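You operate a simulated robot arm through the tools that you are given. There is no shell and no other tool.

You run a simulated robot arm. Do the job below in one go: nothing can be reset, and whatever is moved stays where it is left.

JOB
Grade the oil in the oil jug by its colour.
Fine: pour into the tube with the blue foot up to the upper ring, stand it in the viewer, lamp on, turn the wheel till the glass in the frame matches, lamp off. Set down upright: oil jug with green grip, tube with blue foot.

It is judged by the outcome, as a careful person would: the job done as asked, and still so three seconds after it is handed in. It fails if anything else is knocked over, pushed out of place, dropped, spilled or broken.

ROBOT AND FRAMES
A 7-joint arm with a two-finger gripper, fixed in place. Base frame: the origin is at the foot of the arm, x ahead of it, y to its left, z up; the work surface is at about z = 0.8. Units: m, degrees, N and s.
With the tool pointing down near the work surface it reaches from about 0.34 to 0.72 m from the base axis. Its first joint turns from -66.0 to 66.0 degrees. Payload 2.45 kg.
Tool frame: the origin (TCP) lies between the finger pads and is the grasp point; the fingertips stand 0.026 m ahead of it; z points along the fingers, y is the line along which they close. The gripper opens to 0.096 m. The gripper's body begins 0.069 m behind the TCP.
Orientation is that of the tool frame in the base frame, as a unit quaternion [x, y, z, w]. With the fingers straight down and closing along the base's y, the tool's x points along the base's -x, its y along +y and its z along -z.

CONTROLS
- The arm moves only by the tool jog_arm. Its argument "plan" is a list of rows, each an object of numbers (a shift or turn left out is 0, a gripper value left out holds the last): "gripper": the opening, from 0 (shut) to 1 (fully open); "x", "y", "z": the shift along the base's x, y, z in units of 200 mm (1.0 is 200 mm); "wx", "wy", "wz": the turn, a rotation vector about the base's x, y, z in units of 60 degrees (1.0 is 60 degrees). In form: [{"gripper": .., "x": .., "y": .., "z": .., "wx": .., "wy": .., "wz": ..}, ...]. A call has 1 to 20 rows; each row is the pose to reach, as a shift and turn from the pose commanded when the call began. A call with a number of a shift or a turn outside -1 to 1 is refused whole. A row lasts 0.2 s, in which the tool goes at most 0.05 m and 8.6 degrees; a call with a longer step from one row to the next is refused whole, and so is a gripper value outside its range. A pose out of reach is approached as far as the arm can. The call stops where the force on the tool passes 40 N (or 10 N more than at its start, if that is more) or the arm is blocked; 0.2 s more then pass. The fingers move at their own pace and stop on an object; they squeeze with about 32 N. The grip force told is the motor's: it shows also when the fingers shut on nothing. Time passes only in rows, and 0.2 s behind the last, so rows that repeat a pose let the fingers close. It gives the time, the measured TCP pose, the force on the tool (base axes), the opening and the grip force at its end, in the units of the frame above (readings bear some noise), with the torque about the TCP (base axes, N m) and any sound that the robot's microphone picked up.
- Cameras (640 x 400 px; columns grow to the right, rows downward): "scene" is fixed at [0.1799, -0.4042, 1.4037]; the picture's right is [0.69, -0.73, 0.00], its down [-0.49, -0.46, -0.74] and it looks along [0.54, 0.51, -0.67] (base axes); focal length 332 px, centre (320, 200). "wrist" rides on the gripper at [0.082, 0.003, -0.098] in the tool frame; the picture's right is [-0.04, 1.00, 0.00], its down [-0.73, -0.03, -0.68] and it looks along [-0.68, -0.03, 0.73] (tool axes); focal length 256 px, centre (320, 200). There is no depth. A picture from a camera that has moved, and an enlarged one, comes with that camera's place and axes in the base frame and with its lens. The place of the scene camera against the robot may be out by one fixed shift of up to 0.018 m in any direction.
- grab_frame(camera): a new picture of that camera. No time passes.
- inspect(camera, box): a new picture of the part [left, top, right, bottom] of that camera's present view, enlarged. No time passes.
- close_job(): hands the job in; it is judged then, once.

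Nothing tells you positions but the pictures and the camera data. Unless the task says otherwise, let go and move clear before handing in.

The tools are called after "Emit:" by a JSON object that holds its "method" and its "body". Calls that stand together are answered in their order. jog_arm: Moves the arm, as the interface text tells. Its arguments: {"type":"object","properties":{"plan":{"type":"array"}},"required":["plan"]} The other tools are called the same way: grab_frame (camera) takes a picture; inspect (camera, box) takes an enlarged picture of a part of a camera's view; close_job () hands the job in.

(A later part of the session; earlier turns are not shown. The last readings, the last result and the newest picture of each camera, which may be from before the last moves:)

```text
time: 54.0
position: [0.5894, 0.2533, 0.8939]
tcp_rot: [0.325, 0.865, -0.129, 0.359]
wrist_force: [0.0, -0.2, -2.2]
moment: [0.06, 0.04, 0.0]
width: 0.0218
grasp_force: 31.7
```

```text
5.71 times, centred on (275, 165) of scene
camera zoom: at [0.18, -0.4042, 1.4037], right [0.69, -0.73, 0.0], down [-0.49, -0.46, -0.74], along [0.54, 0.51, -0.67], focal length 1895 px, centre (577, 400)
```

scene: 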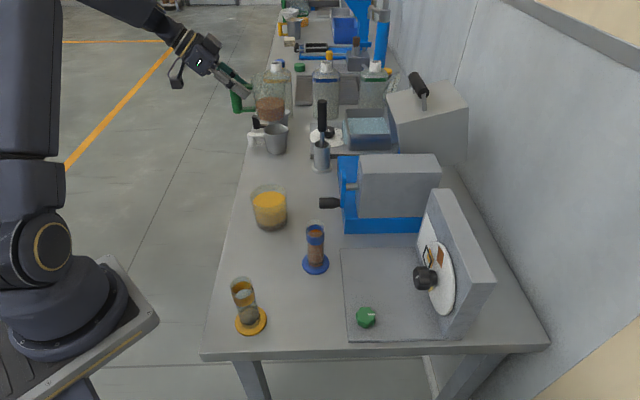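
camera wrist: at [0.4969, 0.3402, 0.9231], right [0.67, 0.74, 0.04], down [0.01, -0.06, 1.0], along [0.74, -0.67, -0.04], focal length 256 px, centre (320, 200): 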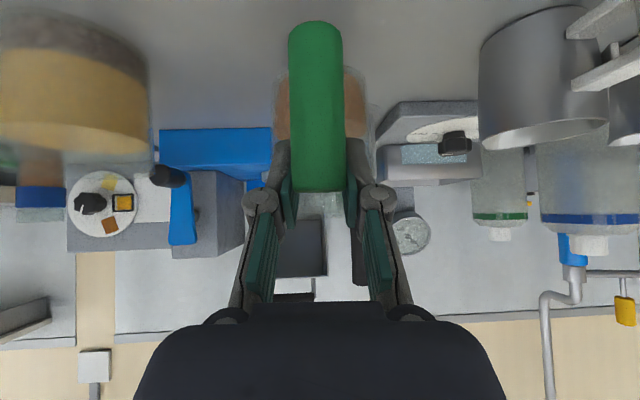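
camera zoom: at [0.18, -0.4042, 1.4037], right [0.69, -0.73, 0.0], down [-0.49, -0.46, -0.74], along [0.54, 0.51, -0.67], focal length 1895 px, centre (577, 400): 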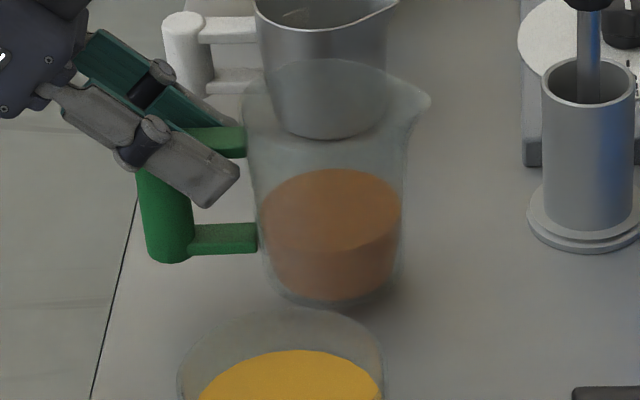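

Emit:
{"method": "jog_arm", "body": {"plan": [{"z": -0.01}, {"z": -0.02}, {"z": -0.02}]}}

Emit:
{"method": "jog_arm", "body": {"plan": [{"z": -0.008}, {"z": -0.015}, {"z": -0.015}]}}

```text
time: 54.8
position: [0.5911, 0.2528, 0.8907]
tcp_rot: [0.324, 0.866, -0.129, 0.36]
wrist_force: [0.5, -0.3, -2.6]
moment: [0.07, 0.1, -0.01]
width: 0.0215
grasp_force: 31.9
```

```text
time: 55.6
position: [0.5903, 0.2535, 0.8882]
tcp_rot: [0.324, 0.865, -0.129, 0.36]
wrist_force: [0.0, 0.4, -2.8]
moment: [0.05, 0.05, 0.0]
width: 0.0218
grasp_force: 32.1
```

Emit:
{"method": "jog_arm", "body": {"plan": [{"z": -0.01}, {"z": -0.02}, {"z": -0.02}]}}

Emit:
{"method": "inspect", "body": {"camera": "scene", "box": [240, 130, 310, 200]}}

Emit:
{"method": "grab_frame", "body": {"camera": "wrist"}}

```text
time: 56.4
position: [0.5905, 0.254, 0.8835]
tcp_rot: [0.323, 0.865, -0.129, 0.361]
wrist_force: [-2.9, 0.7, 9.8]
moment: [-0.65, -0.56, -0.02]
width: 0.0222
grasp_force: 31.7
```

```text
5.71 times, centred on (275, 165) of scene
camera zoom: at [0.1796, -0.4042, 1.4037], right [0.69, -0.73, 0.0], down [-0.49, -0.46, -0.74], along [0.54, 0.51, -0.67], focal length 1895 px, centre (577, 400)
```

zoom: 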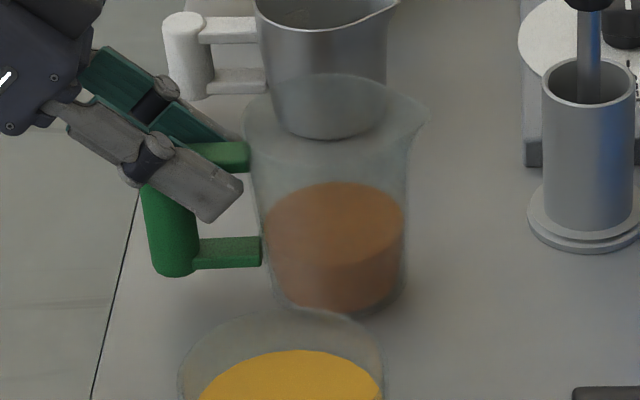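

```text
taken
camera wrist: at [0.4982, 0.3405, 0.8949], right [0.67, 0.74, 0.04], down [0.0, -0.06, 1.0], along [0.74, -0.67, -0.04], focal length 256 px, centre (320, 200)
```

wrist: 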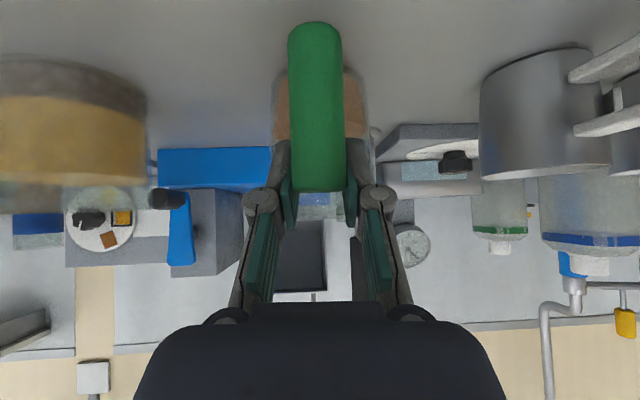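

The jug touches down (about 10 N upward). Release and check that it stands.

Emit:
{"method": "jog_arm", "body": {"plan": [{"z": 0.003, "gripper": 0.3}, {"z": 0.003, "gripper": 0.5}, {"z": 0.003, "gripper": 0.5}, {"z": 0.003, "gripper": 0.5}]}}

Emit:
{"method": "inspect", "body": {"camera": "scene", "box": [240, 130, 310, 200]}}

Emit:
{"method": "grab_frame", "body": {"camera": "wrist"}}

```text
time: 57.4
position: [0.5904, 0.254, 0.8837]
tcp_rot: [0.325, 0.865, -0.129, 0.36]
wrist_force: [0.1, -0.3, 0.4]
moment: [0.01, -0.01, -0.01]
width: 0.0482
grasp_force: 0.0
```

```text
5.71 times, centred on (275, 165) of scene
camera zoom: at [0.1799, -0.4042, 1.4037], right [0.69, -0.73, 0.0], down [-0.49, -0.46, -0.74], along [0.54, 0.51, -0.67], focal length 1895 px, centre (577, 400)
```

zoom: 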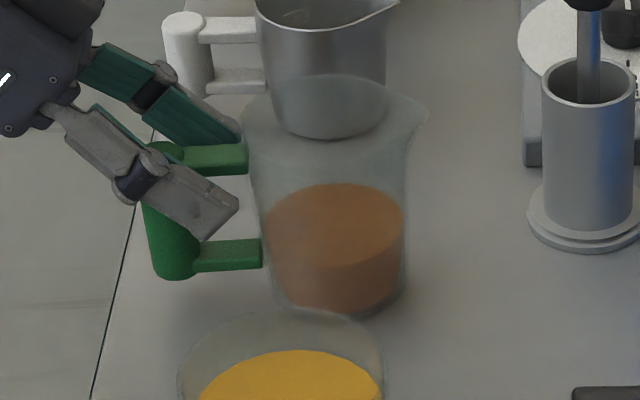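

```text
taken
camera wrist: at [0.4974, 0.3401, 0.8944], right [0.68, 0.74, 0.04], down [0.01, -0.06, 1.0], along [0.74, -0.67, -0.04], focal length 256 px, centre (320, 200)
```

wrist: 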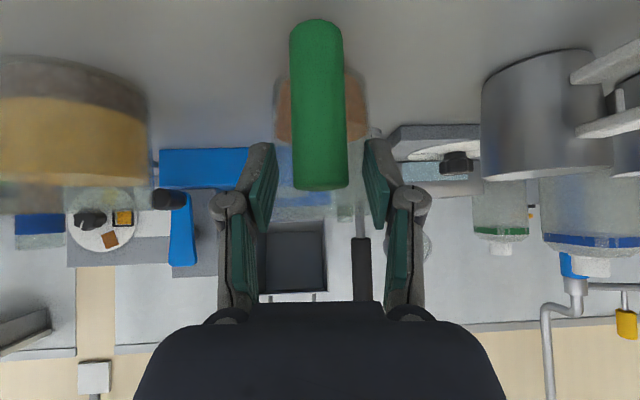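

The jug stands upright and free. Back the gripper away along its own axis, rise, and return the tool to vertical.

Emit:
{"method": "jog_arm", "body": {"plan": [{"x": -0.08, "y": 0.068, "z": 0.105}, {"x": -0.18, "y": 0.155, "z": 0.24}, {"x": -0.3, "y": 0.255, "z": 0.4}, {"x": -0.35, "y": 0.3, "z": 0.6, "wx": 0.06, "wy": 0.07}, {"x": -0.35, "y": 0.3, "z": 0.8, "wx": 0.13, "wy": 0.152}, {"x": -0.35, "y": 0.3, "z": 0.95, "wx": 0.2, "wy": 0.234}, {"x": -0.35, "y": 0.3, "z": 0.95, "wx": 0.27, "wy": 0.316}, {"x": -0.35, "y": 0.3, "z": 0.95, "wx": 0.34, "wy": 0.398}, {"x": -0.35, "y": 0.3, "z": 0.95, "wx": 0.41, "wy": 0.48}, {"x": -0.35, "y": 0.3, "z": 0.95, "wx": 0.487, "wy": 0.57}, {"x": -0.35, "y": 0.3, "z": 0.95, "wx": 0.487, "wy": 0.57}]}}

Emit:
{"method": "grab_frame", "body": {"camera": "wrist"}}

Emit:
{"method": "grab_frame", "body": {"camera": "scene"}}

```text
time: 59.8
position: [0.5205, 0.3124, 1.0732]
tcp_rot: [0.352, 0.936, 0.001, -0.001]
wrist_force: [0.8, -0.6, 0.0]
moment: [0.02, 0.01, 0.0]
width: 0.0479
grasp_force: 0.0
```

```text
taken
camera wrist: at [0.4623, 0.3696, 1.1712], right [0.69, 0.73, 0.0], down [0.53, -0.51, 0.68], along [0.49, -0.46, -0.74], focal length 256 px, centre (320, 200)
```

wrist: 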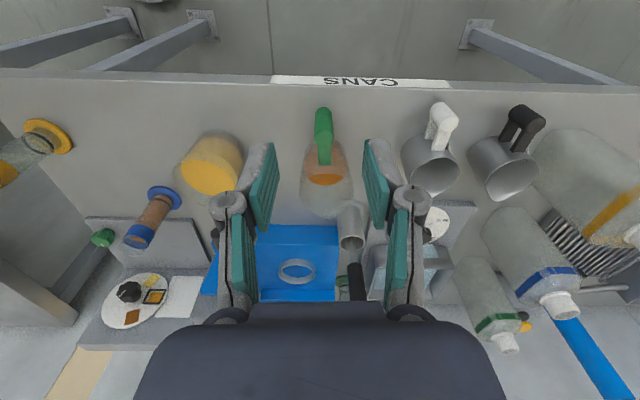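

```text
taken
```

scene: 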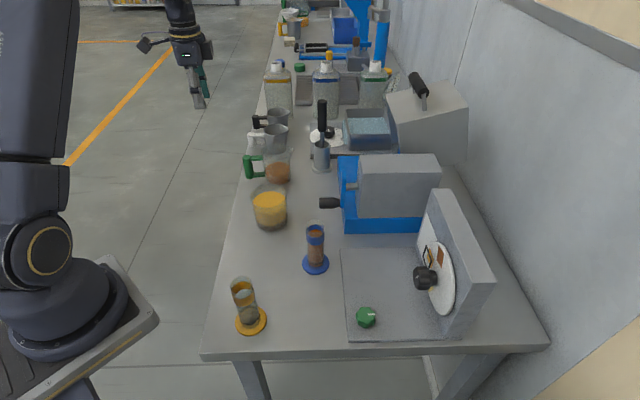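

Jug is back in place. Now to the filled tube.

Emit:
{"method": "jog_arm", "body": {"plan": [{"y": -0.24, "gripper": 0.65}, {"y": -0.48, "wz": -0.03}, {"y": -0.72, "wz": -0.067}, {"y": -0.96, "x": -0.04, "wz": -0.067}, {"y": -1.0, "x": -0.07, "wz": -0.067}]}}

Emit:
{"method": "jog_arm", "body": {"plan": [{"y": -0.24, "x": -0.03}, {"y": -0.48, "x": -0.05}, {"y": -0.72, "x": -0.06, "z": -0.08}, {"y": -0.92, "x": -0.07, "z": -0.15}, {"y": -0.952, "x": -0.07, "z": -0.16}, {"y": -0.952, "x": -0.07, "z": -0.16}]}}

Emit:
{"method": "grab_frame", "body": {"camera": "wrist"}}

Emit:
{"method": "inspect", "body": {"camera": "wrist", "box": [280, 10, 360, 130]}}

```text
time: 61.0
position: [0.5084, 0.1135, 1.074]
tcp_rot: [0.384, 0.923, 0.002, -0.001]
wrist_force: [-0.5, 0.3, -0.7]
moment: [0.0, 0.01, 0.01]
width: 0.0626
grasp_force: 0.2
```

```text
refused: row 3 steps farther than a row can; nothing moved
```

```text
taken
camera wrist: at [0.4539, 0.1741, 1.1701], right [0.74, 0.68, 0.0], down [0.5, -0.54, 0.68], along [0.46, -0.5, -0.74], focal length 256 px, centre (320, 200)
```

wrist: 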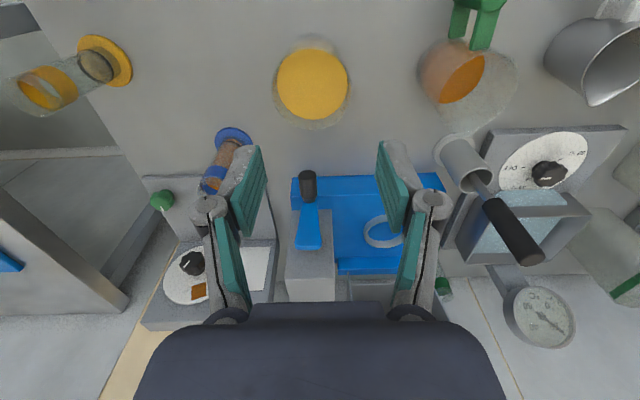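

```text
3.33 times, centred on (320, 70) of wrist
camera zoom: at [0.4539, 0.1741, 1.1701], right [0.74, 0.68, 0.0], down [0.5, -0.54, 0.68], along [0.46, -0.5, -0.74], focal length 853 px, centre (320, 633)
```

zoom: 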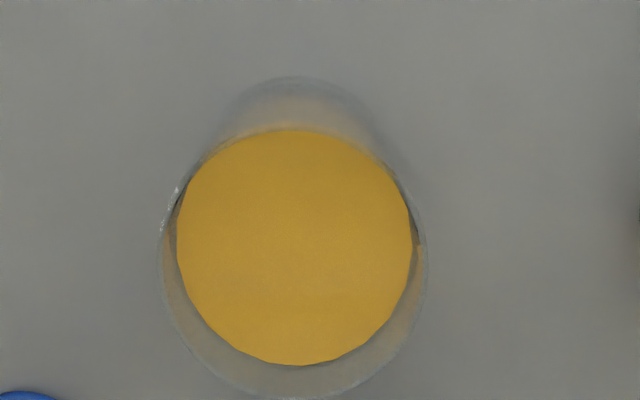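

Emit:
{"method": "jog_arm", "body": {"plan": [{"y": -0.2, "x": -0.02}, {"y": -0.4, "x": -0.04, "z": -0.03}, {"y": -0.6, "x": -0.06, "z": -0.06}, {"y": -0.8, "x": -0.07, "z": -0.1}, {"y": -0.957, "x": -0.078, "z": -0.16}, {"y": -0.957, "x": -0.078, "z": -0.16}]}}

Emit:
{"method": "grab_frame", "body": {"camera": "wrist"}}

Emit:
{"method": "inspect", "body": {"camera": "wrist", "box": [280, 10, 360, 130]}}

```text
time: 62.4
position: [0.4918, -0.077, 1.0425]
tcp_rot: [0.384, 0.923, 0.001, 0.0]
wrist_force: [0.3, -0.4, 0.2]
moment: [0.01, -0.01, -0.02]
width: 0.0624
grasp_force: 0.0
```

```text
taken
camera wrist: at [0.4378, -0.0163, 1.1395], right [0.74, 0.68, 0.0], down [0.5, -0.54, 0.68], along [0.46, -0.5, -0.73], focal length 256 px, centre (320, 200)
```

wrist: 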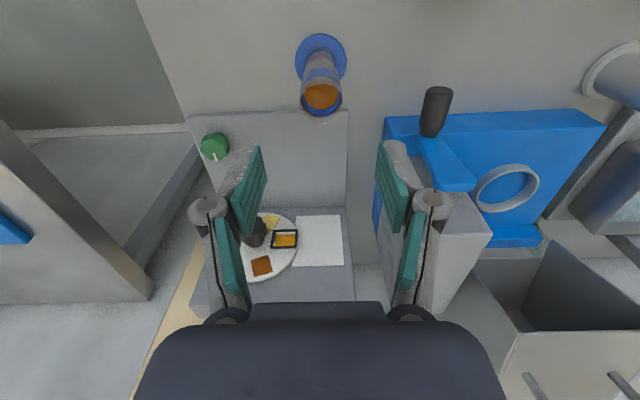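

```text
3.33 times, centred on (320, 70) of wrist
camera zoom: at [0.4378, -0.0163, 1.1395], right [0.74, 0.68, 0.0], down [0.5, -0.54, 0.68], along [0.46, -0.5, -0.73], focal length 853 px, centre (320, 633)
```

zoom: 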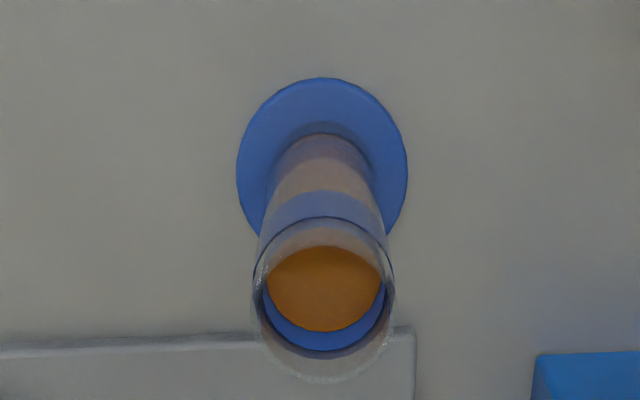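

The tube is exactly below. Descend and grip it.

Emit:
{"method": "jog_arm", "body": {"plan": [{"z": -0.2}, {"z": -0.4}, {"z": -0.6}, {"z": -0.75}, {"z": -0.83}, {"z": -0.835}, {"z": -0.835, "gripper": 0.3}, {"z": -0.835, "gripper": 0}, {"z": -0.835, "gripper": 0}, {"z": -0.835, "gripper": 0}]}}

Emit:
{"method": "grab_frame", "body": {"camera": "wrist"}}

```text
time: 64.6
position: [0.4897, -0.0795, 0.8747]
tcp_rot: [0.384, 0.923, 0.001, 0.0]
wrist_force: [-0.6, 0.0, -0.3]
moment: [-0.02, 0.0, 0.01]
width: 0.0327
grasp_force: 32.4
```

```text
taken
camera wrist: at [0.4356, -0.0187, 0.9721], right [0.74, 0.68, 0.0], down [0.5, -0.54, 0.68], along [0.46, -0.5, -0.74], focal length 256 px, centre (320, 200)
```

wrist: 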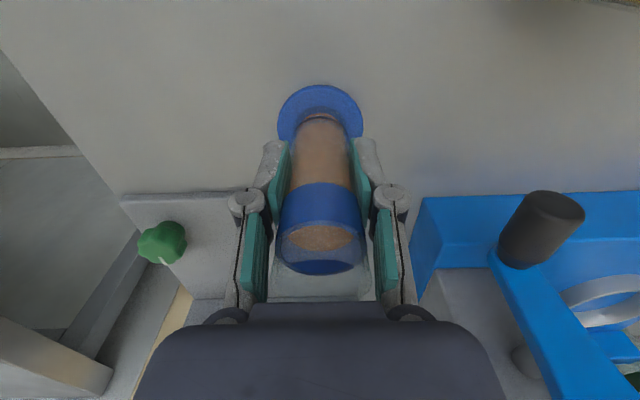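

Tube gripped. Before approaching the panel, I check the hand's outline against the panel's height (panel top z≈0.98).

Emit:
{"method": "inspect", "body": {"camera": "scene", "box": [240, 130, 400, 290]}}

```text
2.50 times, centred on (320, 210) of scene
camera zoom: at [0.1799, -0.4042, 1.4037], right [0.69, -0.73, 0.0], down [-0.49, -0.46, -0.74], along [0.54, 0.51, -0.67], focal length 829 px, centre (320, 175)
```

zoom: 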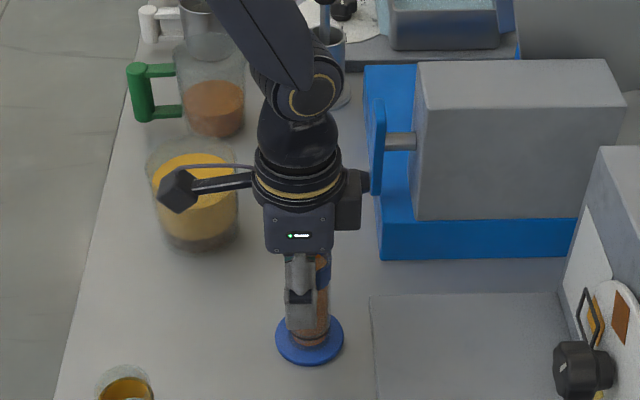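

The hand has a box reaching about 5 cm towards the panel, so I'll regrip the tube higher (on the band) so that it clears the panel top.

Emit:
{"method": "jog_arm", "body": {"plan": [{"gripper": 0.6}, {"gripper": 0.6}, {"gripper": 0.6}, {"z": 0.05}, {"z": 0.12}, {"z": 0.18}, {"z": 0.18}, {"z": 0.18, "gripper": 0}, {"z": 0.18, "gripper": 0}, {"z": 0.18, "gripper": 0}, {"z": 0.18, "gripper": 0}]}}

Emit:
{"method": "grab_frame", "body": {"camera": "wrist"}}

```text
time: 67.0
position: [0.4907, -0.0783, 0.912]
tcp_rot: [0.384, 0.923, 0.002, -0.001]
wrist_force: [-1.8, -1.0, 4.2]
moment: [-0.01, 0.08, 0.0]
width: 0.0326
grasp_force: 32.1
```

```text
taken
camera wrist: at [0.4378, -0.017, 1.0077], right [0.74, 0.68, 0.0], down [0.5, -0.54, 0.68], along [0.46, -0.5, -0.73], focal length 256 px, centre (320, 200)
```

wrist: 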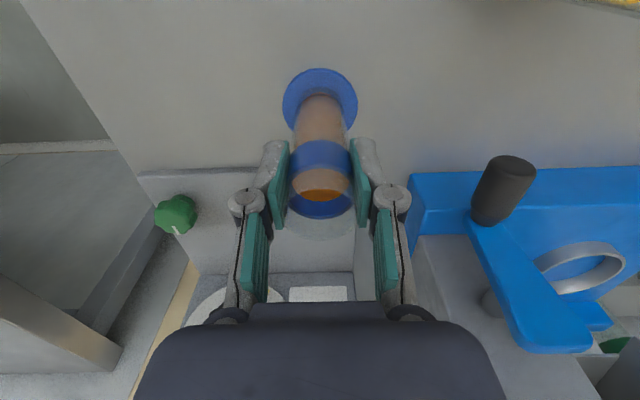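

Gripped on the band. Lift and carry the tube slowly to the viewer in front of the white patch.

Emit:
{"method": "jog_arm", "body": {"plan": [{"z": 0.08}, {"z": 0.18}, {"z": 0.28}, {"z": 0.3}, {"z": 0.3, "x": 0.05, "y": -0.055}, {"z": 0.3, "x": 0.13, "y": -0.143}, {"z": 0.3, "x": 0.23, "y": -0.255}, {"z": 0.3, "x": 0.33, "y": -0.366}, {"z": 0.3, "x": 0.43, "y": -0.477}, {"z": 0.3, "x": 0.53, "y": -0.588}, {"z": 0.3, "x": 0.6, "y": -0.665}, {"z": 0.3, "x": 0.635, "y": -0.704}, {"z": 0.3, "x": 0.645, "y": -0.715}, {"z": 0.3, "x": 0.645, "y": -0.715}]}}

Emit:
{"method": "grab_frame", "body": {"camera": "wrist"}}

Emit:
{"method": "inspect", "body": {"camera": "scene", "box": [310, 130, 510, 350]}}

```text
time: 70.0
position: [0.6191, -0.221, 0.9716]
tcp_rot: [0.384, 0.923, 0.002, 0.0]
wrist_force: [-0.7, 0.2, -1.3]
moment: [0.0, -0.01, -0.03]
width: 0.0329
grasp_force: 32.0
```

```text
taken
camera wrist: at [0.5657, -0.1603, 1.0684], right [0.74, 0.68, 0.0], down [0.5, -0.54, 0.68], along [0.46, -0.5, -0.74], focal length 256 px, centre (320, 200)
```

wrist: 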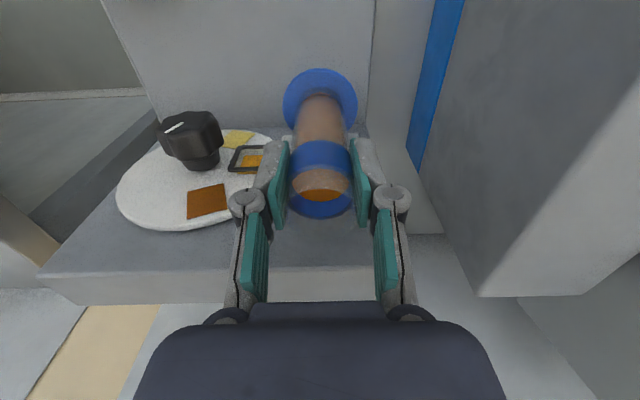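

```text
1.82 times, centred on (410, 240) of scene
camera zoom: at [0.1799, -0.4042, 1.4037], right [0.69, -0.73, 0.0], down [-0.49, -0.46, -0.74], along [0.54, 0.51, -0.67], focal length 603 px, centre (156, 127)
```

zoom: 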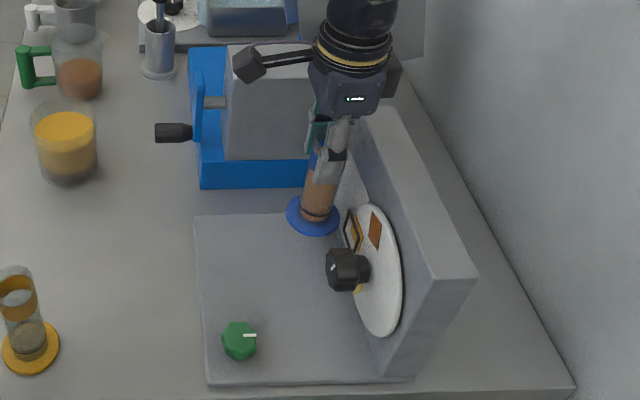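

Positioned over the plate in front of the patch; lower until it touches.

Emit:
{"method": "jog_arm", "body": {"plan": [{"z": -0.08}, {"z": -0.15}, {"z": -0.2}, {"z": -0.22}, {"z": -0.22}]}}

Emit:
{"method": "jog_arm", "body": {"plan": [{"z": -0.01}, {"z": -0.015}, {"z": -0.015}]}}

Emit:
{"method": "inspect", "body": {"camera": "scene", "box": [360, 150, 480, 290]}}

Emit:
{"method": "grab_frame", "body": {"camera": "wrist"}}

```text
time: 71.2
position: [0.6218, -0.2215, 0.9278]
tcp_rot: [0.384, 0.923, 0.001, 0.0]
wrist_force: [-0.6, -0.5, -2.1]
moment: [-0.03, 0.03, 0.01]
width: 0.0326
grasp_force: 32.1
```

```text
time: 72.0
position: [0.621, -0.2221, 0.9243]
tcp_rot: [0.384, 0.923, 0.0, 0.0]
wrist_force: [0.9, 0.0, -2.0]
moment: [0.01, 0.01, -0.01]
width: 0.0329
grasp_force: 31.7
```

```text
2.86 times, centred on (420, 220) of scene
camera zoom: at [0.1799, -0.4042, 1.4037], right [0.69, -0.73, 0.0], down [-0.49, -0.46, -0.74], along [0.54, 0.51, -0.67], focal length 947 px, centre (34, 143)
```

zoom: 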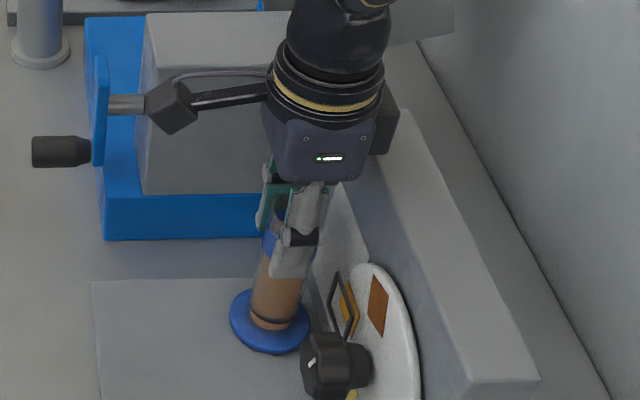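

```text
taken
camera wrist: at [0.5661, -0.1602, 1.0211], right [0.74, 0.68, 0.0], down [0.5, -0.54, 0.68], along [0.46, -0.5, -0.74], focal length 256 px, centre (320, 200)
```

wrist: 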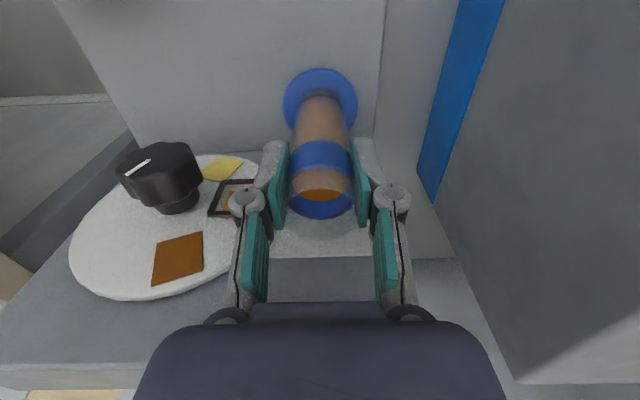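

Emit:
{"method": "jog_arm", "body": {"plan": [{"z": -0.01}, {"z": -0.015}, {"z": -0.015}]}}

Emit:
{"method": "jog_arm", "body": {"plan": [{"z": -0.008}, {"z": -0.012}, {"z": -0.012}]}}

```text
time: 72.8
position: [0.6205, -0.2219, 0.9227]
tcp_rot: [0.383, 0.924, 0.002, 0.001]
wrist_force: [-4.2, 3.9, 19.9]
moment: [0.42, 0.41, 0.05]
width: 0.033
grasp_force: 32.3
```

```text
time: 73.6
position: [0.6205, -0.2219, 0.9199]
tcp_rot: [0.386, 0.923, 0.001, 0.002]
wrist_force: [0.8, 1.2, 22.9]
moment: [-0.18, -0.22, 0.01]
width: 0.0328
grasp_force: 31.8
```

The tube is standing on the viewer plate. Release and rise, then look.

Emit:
{"method": "jog_arm", "body": {"plan": [{"z": 0.012}, {"z": 0.012, "gripper": 0.3}, {"z": 0.012, "gripper": 0.65}, {"z": 0.012, "gripper": 0.65}, {"z": 0.012, "gripper": 0.65}, {"z": 0.08}, {"z": 0.2}, {"z": 0.35}, {"z": 0.5}, {"z": 0.65}, {"z": 0.8}, {"z": 0.8}]}}

Emit:
{"method": "grab_frame", "body": {"camera": "wrist"}}

Emit:
{"method": "inspect", "body": {"camera": "scene", "box": [330, 150, 510, 350]}}

```text
time: 76.2
position: [0.6213, -0.2214, 1.079]
tcp_rot: [0.384, 0.923, 0.002, -0.001]
wrist_force: [-0.2, -0.7, -0.8]
moment: [0.01, -0.02, -0.01]
width: 0.0625
grasp_force: 0.1
```

```text
taken
camera wrist: at [0.5673, -0.1613, 1.176], right [0.74, 0.68, 0.0], down [0.5, -0.54, 0.68], along [0.46, -0.5, -0.74], focal length 256 px, centre (320, 200)
```

wrist: 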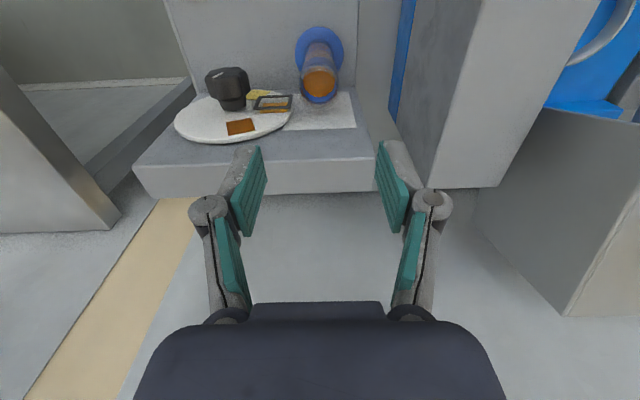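

```text
2.00 times, centred on (420, 250) of scene
camera zoom: at [0.1799, -0.4042, 1.4037], right [0.69, -0.73, 0.0], down [-0.49, -0.46, -0.74], along [0.54, 0.51, -0.67], focal length 663 px, centre (120, 100)
```

zoom: 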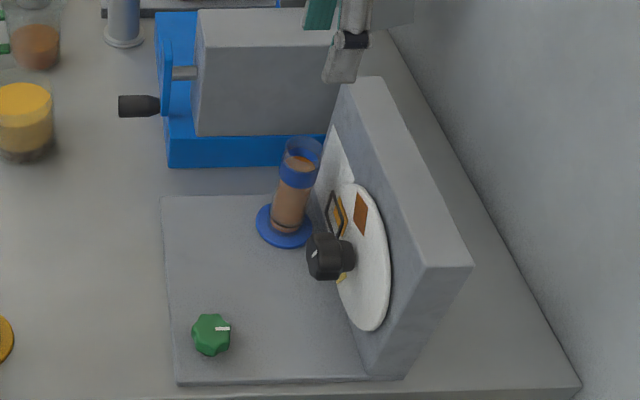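

The tube stands upright in front of the white patch. Next the green lamp knob; I'll look at it closely.

Emit:
{"method": "inspect", "body": {"camera": "scene", "box": [335, 290, 395, 340]}}

Emit:
{"method": "jog_arm", "body": {"plan": [{"x": -0.2, "y": 0.1}, {"x": -0.4, "y": 0.15}, {"x": -0.6, "y": 0.1}, {"x": -0.75, "y": 0.0}, {"x": -0.82, "y": -0.1}, {"x": -0.82, "y": -0.15}, {"x": -0.82, "y": -0.15}]}}

Emit:
{"method": "grab_frame", "body": {"camera": "wrist"}}

```text
8.00 times, centred on (365, 315) of scene
camera zoom: at [0.1799, -0.4042, 1.4037], right [0.69, -0.73, 0.0], down [-0.49, -0.46, -0.74], along [0.54, 0.51, -0.67], focal length 2653 px, centre (-40, -720)
```

zoom: 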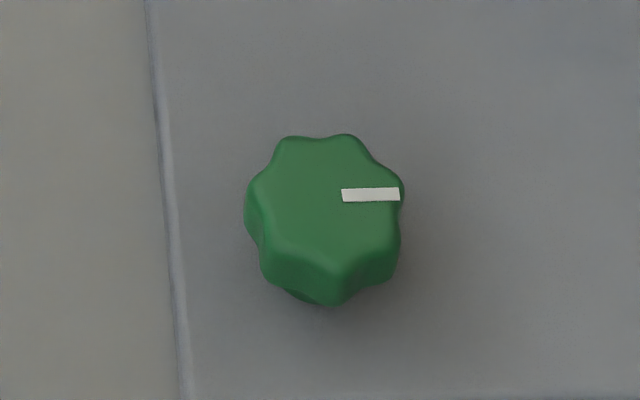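

```text
time: 77.8
position: [0.4567, -0.2529, 1.0781]
tcp_rot: [0.385, 0.923, 0.001, 0.0]
wrist_force: [-0.5, -0.2, 0.5]
moment: [0.03, 0.0, -0.01]
width: 0.0623
grasp_force: 0.0
```

```text
taken
camera wrist: at [0.4022, -0.1915, 1.1763], right [0.74, 0.68, 0.0], down [0.5, -0.54, 0.68], along [0.46, -0.5, -0.74], focal length 256 px, centre (320, 200)
```

wrist: 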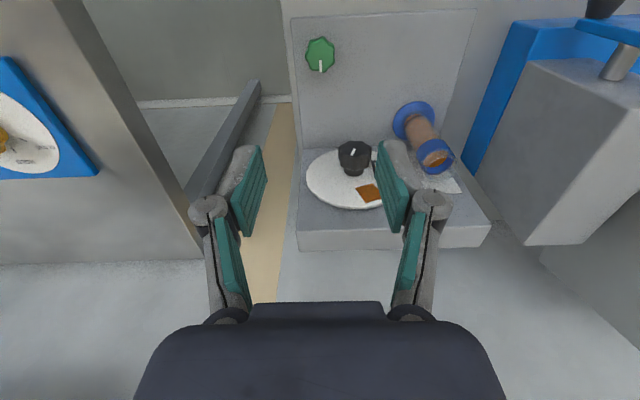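

Knob at about (0.4555, -0.250). Descend over it.

Emit:
{"method": "jog_arm", "body": {"plan": [{"z": -0.2, "x": -0.005, "y": 0.015}, {"z": -0.4, "x": -0.005, "y": 0.015}, {"z": -0.6, "x": -0.005, "y": 0.015}, {"z": -0.8, "x": -0.005, "y": 0.015}, {"z": -0.95, "x": -0.005, "y": 0.015}, {"z": -0.95, "x": -0.005, "y": 0.015}]}}

Emit:
{"method": "grab_frame", "body": {"camera": "wrist"}}

Emit:
{"method": "inspect", "body": {"camera": "scene", "box": [310, 220, 430, 340]}}

```text
time: 79.2
position: [0.4551, -0.2499, 0.889]
tcp_rot: [0.384, 0.923, 0.002, -0.001]
wrist_force: [-0.3, -0.6, 0.0]
moment: [0.01, 0.04, 0.01]
width: 0.0622
grasp_force: 0.0
```

```text
taken
camera wrist: at [0.4007, -0.1881, 0.9864], right [0.74, 0.68, 0.0], down [0.5, -0.54, 0.68], along [0.46, -0.5, -0.74], focal length 256 px, centre (320, 200)
```

wrist: 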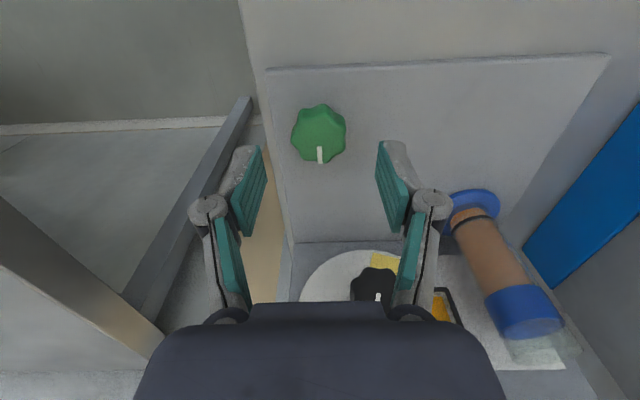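

```text
3.33 times, centred on (370, 280) of scene
camera zoom: at [0.1799, -0.4042, 1.4037], right [0.69, -0.73, 0.0], down [-0.49, -0.46, -0.74], along [0.54, 0.51, -0.67], focal length 1105 px, centre (153, -67)
```

zoom: 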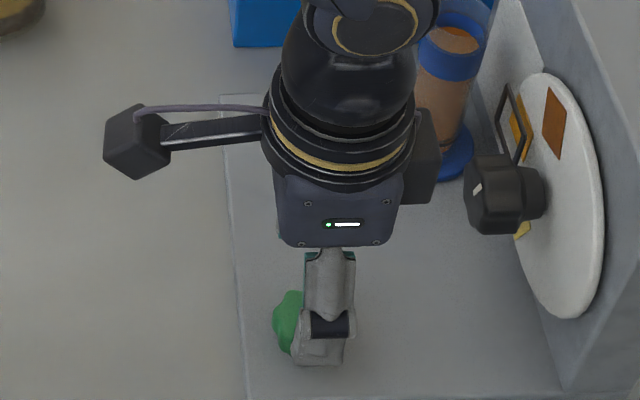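

Emit:
{"method": "jog_arm", "body": {"plan": [{"z": -0.1}, {"z": -0.18}, {"z": -0.22}, {"z": -0.23}, {"z": -0.23}, {"z": -0.23, "gripper": 0.3}, {"z": -0.23, "gripper": 0}, {"z": -0.23, "gripper": 0}, {"z": -0.23, "gripper": 0}]}}

Emit:
{"method": "grab_frame", "body": {"camera": "wrist"}}

```text
time: 81.2
position: [0.4552, -0.2493, 0.844]
tcp_rot: [0.384, 0.923, 0.001, 0.0]
wrist_force: [-3.4, -5.4, 1.0]
moment: [-0.04, 0.14, -0.02]
width: 0.0349
grasp_force: 44.6
```

```text
taken
camera wrist: at [0.4007, -0.1886, 0.9401], right [0.74, 0.68, 0.0], down [0.5, -0.54, 0.68], along [0.46, -0.5, -0.74], focal length 256 px, centre (320, 200)
```

wrist: 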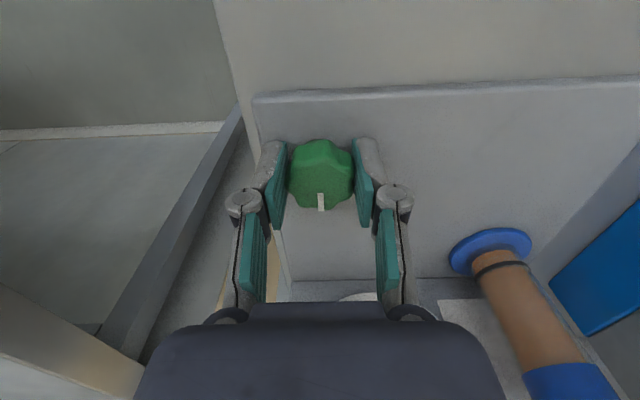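

Gripped the knob (35 mm). Turn it clockwise 30° and look for the lamp.

Emit:
{"method": "jog_arm", "body": {"plan": [{"wz": -0.1}, {"wz": -0.2}, {"wz": -0.3}, {"wz": -0.4}, {"wz": -0.5}, {"wz": -0.5}]}}

Emit:
{"method": "grab_frame", "body": {"camera": "wrist"}}

Emit:
{"method": "grab_frame", "body": {"camera": "scene"}}

```text
time: 82.6
position: [0.4548, -0.2481, 0.8425]
tcp_rot: [0.61, 0.793, 0.002, 0.0]
wrist_force: [-2.8, -1.9, 6.0]
moment: [-0.19, 0.07, 0.71]
width: 0.0348
grasp_force: 45.3
```

```text
taken
camera wrist: at [0.4387, -0.1675, 0.9395], right [0.98, 0.22, 0.0], down [0.16, -0.72, 0.68], along [0.15, -0.66, -0.74], focal length 256 px, centre (320, 200)
```

wrist: 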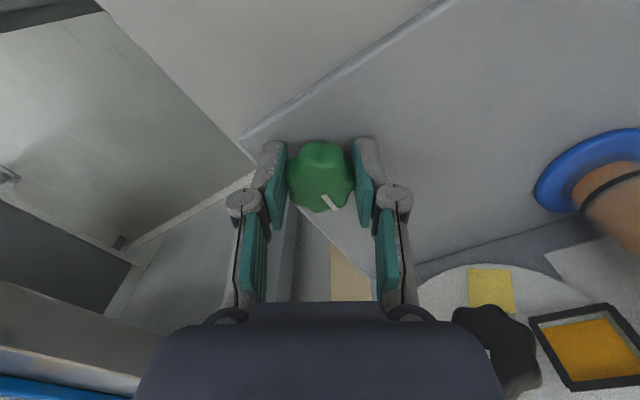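

```text
taken
```

scene: 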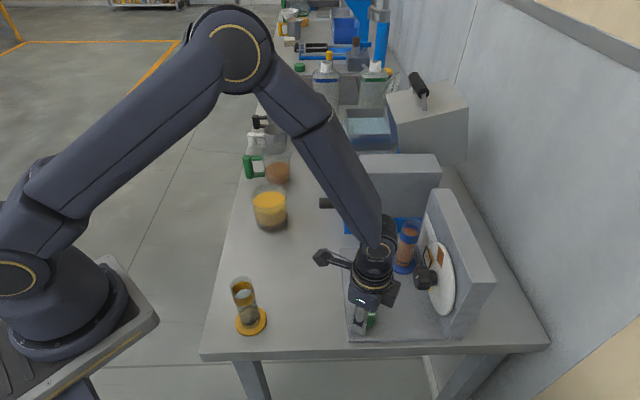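

The knob resists clockwise (slipping in the grip, stop felt). Turn the other way.

Emit:
{"method": "jog_arm", "body": {"plan": [{"wz": 0.12}, {"wz": 0.24}, {"wz": 0.36}, {"wz": 0.48}, {"wz": 0.6}, {"wz": 0.7}, {"wz": 0.8}, {"wz": 0.8}]}}

Emit:
{"method": "grab_frame", "body": {"camera": "wrist"}}

Emit:
{"method": "grab_frame", "body": {"camera": "scene"}}

```text
time: 84.4
position: [0.4533, -0.2486, 0.8424]
tcp_rot: [0.235, 0.972, -0.001, 0.0]
wrist_force: [-16.3, -11.3, 7.7]
moment: [-0.24, 0.18, -0.04]
width: 0.0349
grasp_force: 45.7
```

```text
taken
camera wrist: at [0.3837, -0.2086, 0.9395], right [0.49, 0.87, 0.0], down [0.64, -0.36, 0.68], along [0.59, -0.33, -0.74], focal length 256 px, centre (320, 200)
```

wrist: 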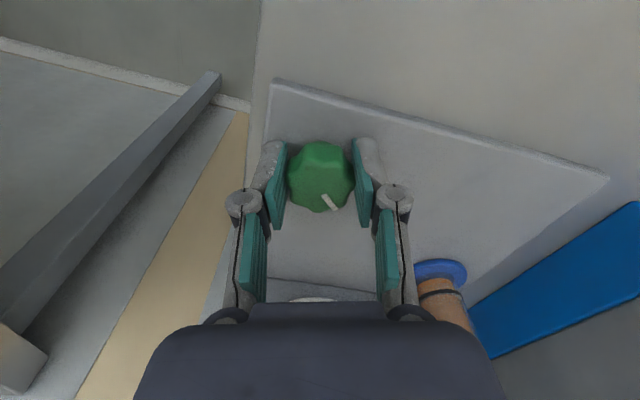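

```text
taken
```

scene: 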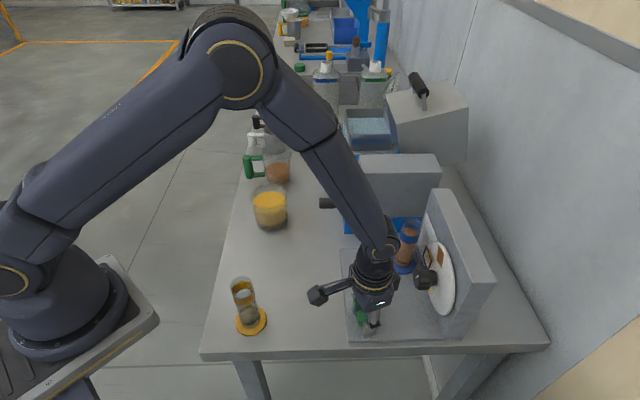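

The knob now follows counter-clockwise. Continue turning.

Emit:
{"method": "inspect", "body": {"camera": "scene", "box": [390, 200, 470, 300]}}

Emit:
{"method": "jog_arm", "body": {"plan": [{"wz": 0.1}, {"wz": 0.2}, {"wz": 0.3}, {"wz": 0.4}, {"wz": 0.5}, {"wz": 0.5}]}}

Emit:
{"method": "inspect", "body": {"camera": "scene", "box": [390, 200, 470, 300]}}

Emit:
{"method": "grab_frame", "body": {"camera": "wrist"}}

```text
4.00 times, centred on (430, 250) of scene
camera zoom: at [0.1794, -0.4044, 1.4037], right [0.69, -0.73, 0.0], down [-0.49, -0.46, -0.74], along [0.54, 0.51, -0.67], focal length 1326 px, centre (-120, 0)
```

zoom: 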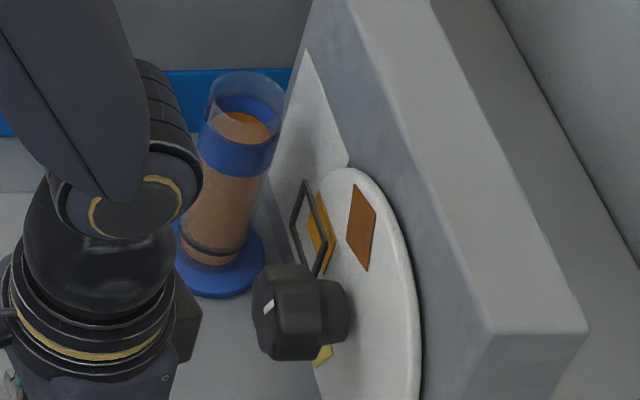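

```text
time: 85.8
position: [0.4529, -0.2513, 0.8423]
tcp_rot: [-0.024, 1.0, -0.001, -0.001]
wrist_force: [-17.1, -20.0, 1.0]
moment: [-0.36, 0.07, -0.05]
width: 0.0348
grasp_force: 44.6
```

```text
4.00 times, centred on (430, 250) of scene
camera zoom: at [0.1795, -0.4047, 1.4036], right [0.69, -0.73, 0.0], down [-0.49, -0.46, -0.74], along [0.54, 0.51, -0.67], focal length 1326 px, centre (-120, 0)
```

zoom: 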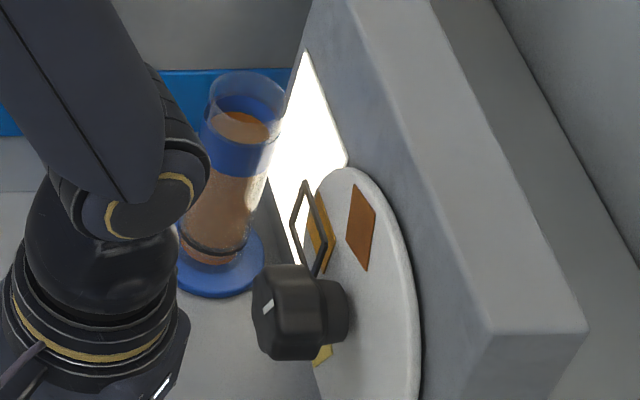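

```text
taken
camera wrist: at [0.373, -0.2507, 0.9396], right [-0.01, 1.0, 0.0], down [0.74, 0.01, 0.68], along [0.68, 0.0, -0.74], focal length 256 px, centre (320, 200)
```

wrist: 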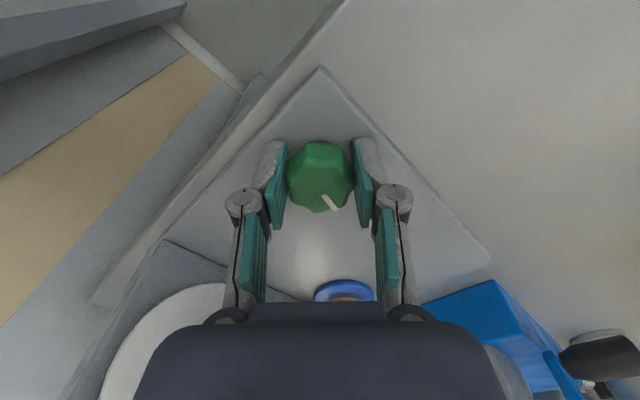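

The lamp is on. Release the knob, rise, and go look at the tube and the framed glass from the front.

Emit:
{"method": "jog_arm", "body": {"plan": [{"gripper": 0.3}, {"gripper": 0.65}, {"gripper": 0.65}, {"gripper": 0.65}, {"z": 0.1}, {"z": 0.3}, {"z": 0.5}, {"z": 0.7}, {"z": 0.9}, {"z": 0.9}]}}

Emit:
{"method": "grab_frame", "body": {"camera": "scene"}}

Emit:
{"method": "inspect", "body": {"camera": "scene", "box": [335, 200, 475, 340]}}

```text
time: 88.0
position: [0.456, -0.2463, 1.0215]
tcp_rot: [-0.025, 1.0, 0.001, -0.001]
wrist_force: [0.7, 0.1, -0.2]
moment: [0.0, -0.01, -0.02]
width: 0.0623
grasp_force: 0.2
```

```text
taken
```

scene: 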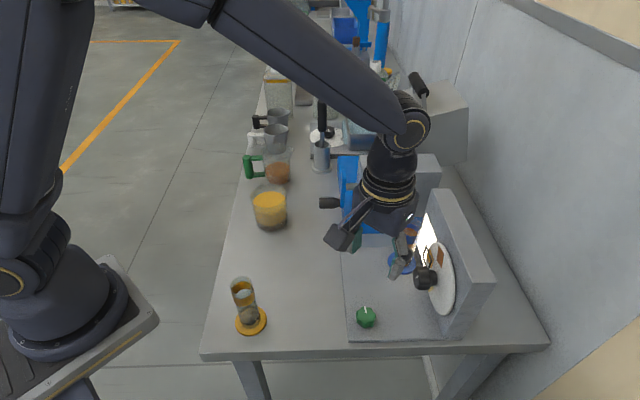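

```text
2.86 times, centred on (405, 270) of scene
camera zoom: at [0.1799, -0.4042, 1.4037], right [0.69, -0.73, 0.0], down [-0.49, -0.46, -0.74], along [0.54, 0.51, -0.67], focal length 947 px, centre (77, 0)
```

zoom: 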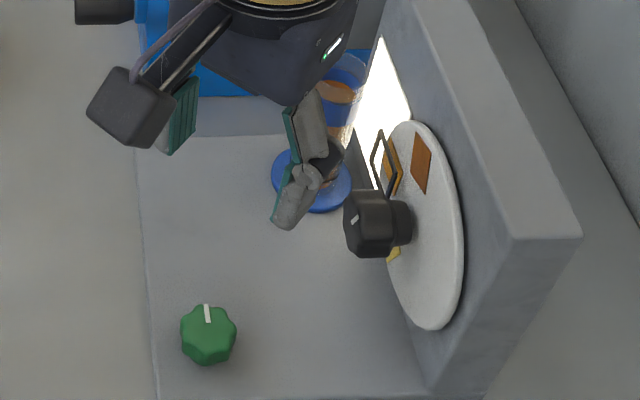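

Lamp stays on (knob mark now points along the bench). Move to a front view of the viewer.

Emit:
{"method": "jog_arm", "body": {"plan": [{"wz": -0.12, "y": 0.1}, {"wz": -0.24, "y": 0.22}, {"wz": -0.36, "y": 0.34}, {"wz": -0.48, "y": 0.46}, {"wz": -0.6, "y": 0.58, "x": 0.03}, {"wz": -0.7, "y": 0.65, "x": 0.06}, {"wz": -0.8, "y": 0.65, "x": 0.1, "gripper": 1.0}, {"wz": -0.8, "y": 0.65, "x": 0.1}, {"wz": -0.8, "y": 0.65, "x": 0.1}]}}

Emit:
{"method": "grab_frame", "body": {"camera": "wrist"}}

Emit:
{"method": "inspect", "body": {"camera": "wrist", "box": [220, 50, 420, 260]}}

```text
time: 90.0
position: [0.475, -0.117, 1.023]
tcp_rot: [0.384, 0.923, 0.001, 0.001]
wrist_force: [0.4, -1.1, -0.2]
moment: [0.02, 0.04, 0.0]
width: 0.096
grasp_force: 0.2
```

```text
taken
camera wrist: at [0.4212, -0.0569, 1.1191], right [0.74, 0.68, 0.0], down [0.5, -0.54, 0.68], along [0.46, -0.5, -0.74], focal length 256 px, centre (320, 200)
```

wrist: 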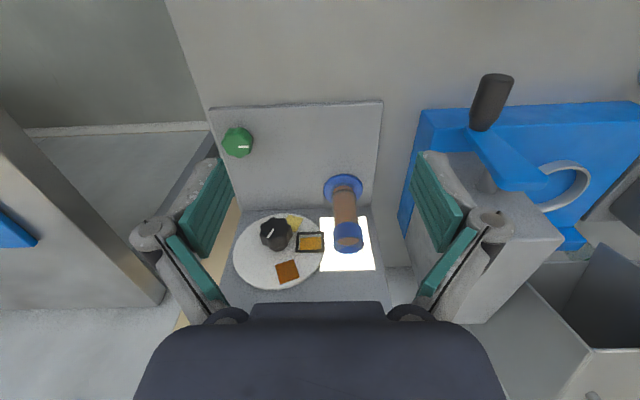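

```text
1.90 times, centred on (320, 155) of wrist
camera zoom: at [0.4212, -0.0569, 1.1191], right [0.74, 0.68, 0.0], down [0.5, -0.54, 0.68], along [0.46, -0.5, -0.74], focal length 488 px, centre (320, 286)
```

zoom: 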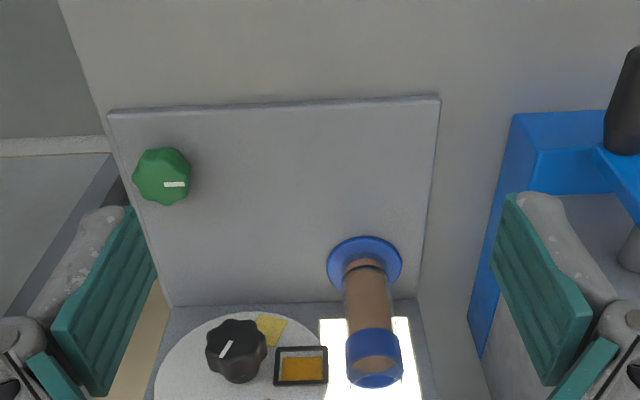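

To see the oil against the lit patch I tilt the camera to look more horizontally.

Emit:
{"method": "jog_arm", "body": {"plan": [{"wx": -0.08, "wy": -0.078, "z": -0.08}, {"wx": -0.16, "wy": -0.156, "z": -0.16}, {"wx": -0.24, "wy": -0.234, "z": -0.25}, {"wx": -0.32, "wy": -0.312, "z": -0.34}, {"wx": -0.36, "wy": -0.35, "z": -0.4}, {"wx": -0.36, "wy": -0.35, "z": -0.4}]}}

Emit:
{"method": "grab_frame", "body": {"camera": "wrist"}}

Emit:
{"method": "inspect", "body": {"camera": "wrist", "box": [270, 120, 370, 220]}}

```text
time: 91.4
position: [0.4737, -0.1187, 0.9421]
tcp_rot: [0.37, 0.892, -0.101, 0.24]
wrist_force: [-0.2, 0.2, 0.8]
moment: [-0.03, 0.0, -0.03]
width: 0.0959
grasp_force: 0.0
```

```text
taken
camera wrist: at [0.3931, -0.0304, 0.9845], right [0.73, 0.68, 0.02], down [0.19, -0.23, 0.96], along [0.65, -0.7, -0.29], focal length 256 px, centre (320, 200)
```

wrist: 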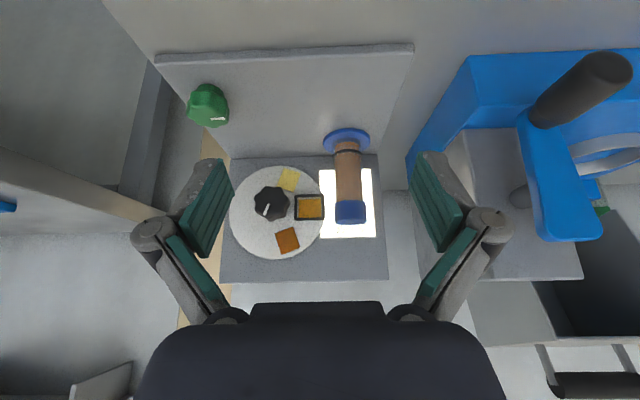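

```text
4.00 times, centred on (320, 170) of wrist
camera zoom: at [0.3931, -0.0304, 0.9845], right [0.73, 0.68, 0.02], down [0.19, -0.23, 0.96], along [0.65, -0.7, -0.29], focal length 1024 px, centre (320, 320)
```

zoom: 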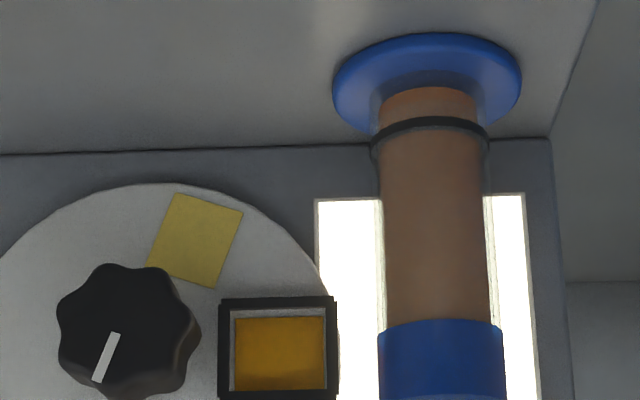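

Emit:
{"method": "inspect", "body": {"camera": "wrist", "box": [274, 190, 330, 260]}}

Emit:
{"method": "inspect", "body": {"camera": "wrist", "box": [296, 150, 376, 240]}}

Emit:
{"method": "inspect", "body": {"camera": "scene", "box": [385, 205, 465, 305]}}

```text
5.71 times, centred on (302, 225) of wrist
camera zoom: at [0.3931, -0.0304, 0.9845], right [0.73, 0.68, 0.02], down [0.19, -0.23, 0.96], along [0.65, -0.7, -0.29], focal length 1463 px, centre (423, 57)
```

zoom: 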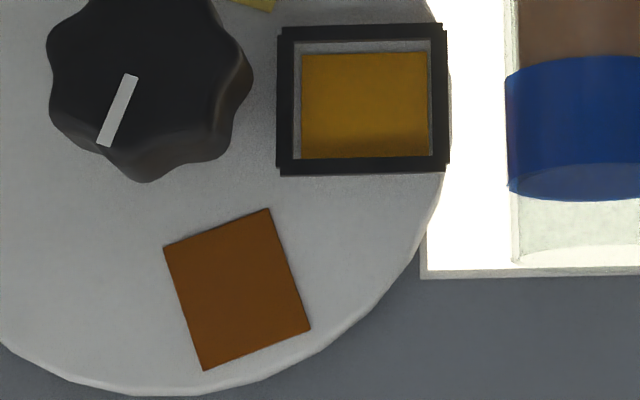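

```text
4.44 times, centred on (336, 195) of wrist
camera zoom: at [0.3931, -0.0304, 0.9845], right [0.73, 0.68, 0.02], down [0.19, -0.23, 0.96], along [0.65, -0.7, -0.29], focal length 1138 px, centre (249, 222)
```

zoom: 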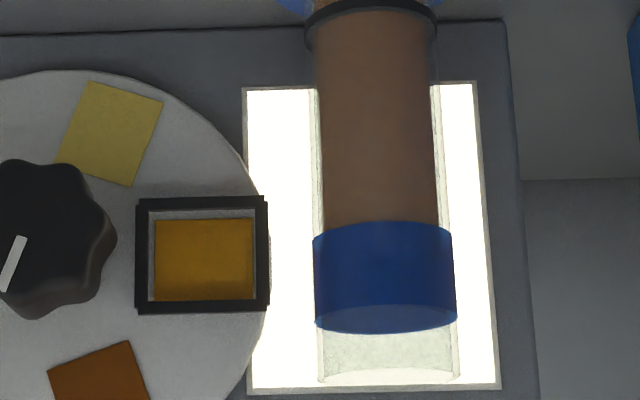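

```text
4.00 times, centred on (425, 255) of scene
camera zoom: at [0.1799, -0.4042, 1.4037], right [0.69, -0.73, 0.0], down [-0.49, -0.46, -0.74], along [0.54, 0.51, -0.67], focal length 1326 px, centre (-100, -20)
```

zoom: 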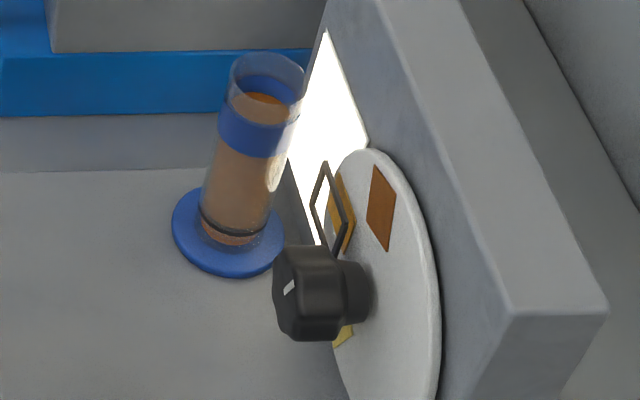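

Emit:
{"method": "inspect", "body": {"camera": "scene", "box": [410, 222, 430, 236]}}

Emit:
{"method": "inspect", "body": {"camera": "scene", "box": [428, 240, 452, 296]}}

Emit:
{"method": "inspect", "body": {"camera": "scene", "box": [245, 140, 300, 230]}}

```text
16.00 times, centred on (420, 229) of scene
camera zoom: at [0.1799, -0.4042, 1.4037], right [0.69, -0.73, 0.0], down [-0.49, -0.46, -0.74], along [0.54, 0.51, -0.67], focal length 5306 px, centre (-1280, -264)
```

zoom: 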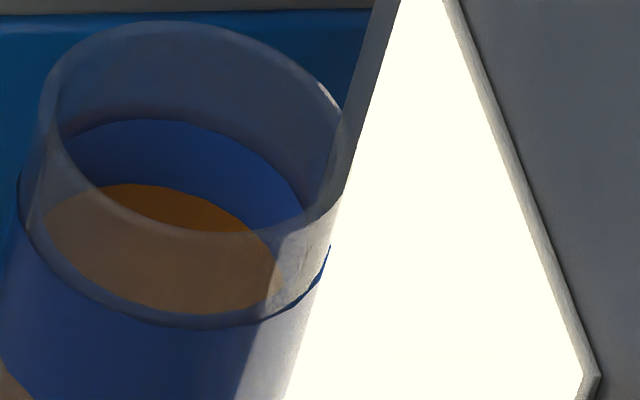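

```text
7.14 times, centred on (440, 268) of scene
camera zoom: at [0.1799, -0.4042, 1.4037], right [0.69, -0.73, 0.0], down [-0.49, -0.46, -0.74], along [0.54, 0.51, -0.67], focal length 2369 px, centre (-537, -286)
```

zoom: 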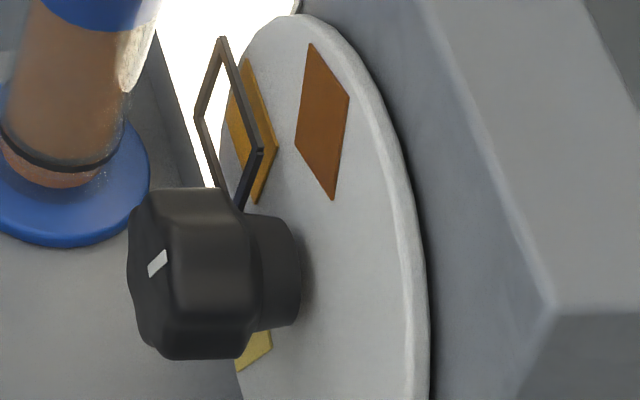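

```text
4.44 times, centred on (272, 185) of scene
camera zoom: at [0.1799, -0.4042, 1.4037], right [0.69, -0.73, 0.0], down [-0.49, -0.46, -0.74], along [0.54, 0.51, -0.67], focal length 1474 px, centre (531, 267)
```

zoom: 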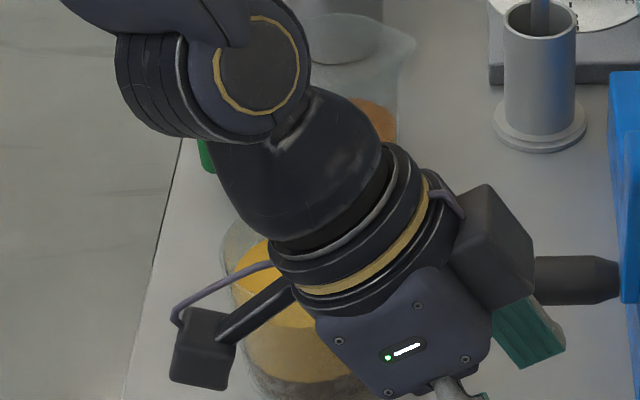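

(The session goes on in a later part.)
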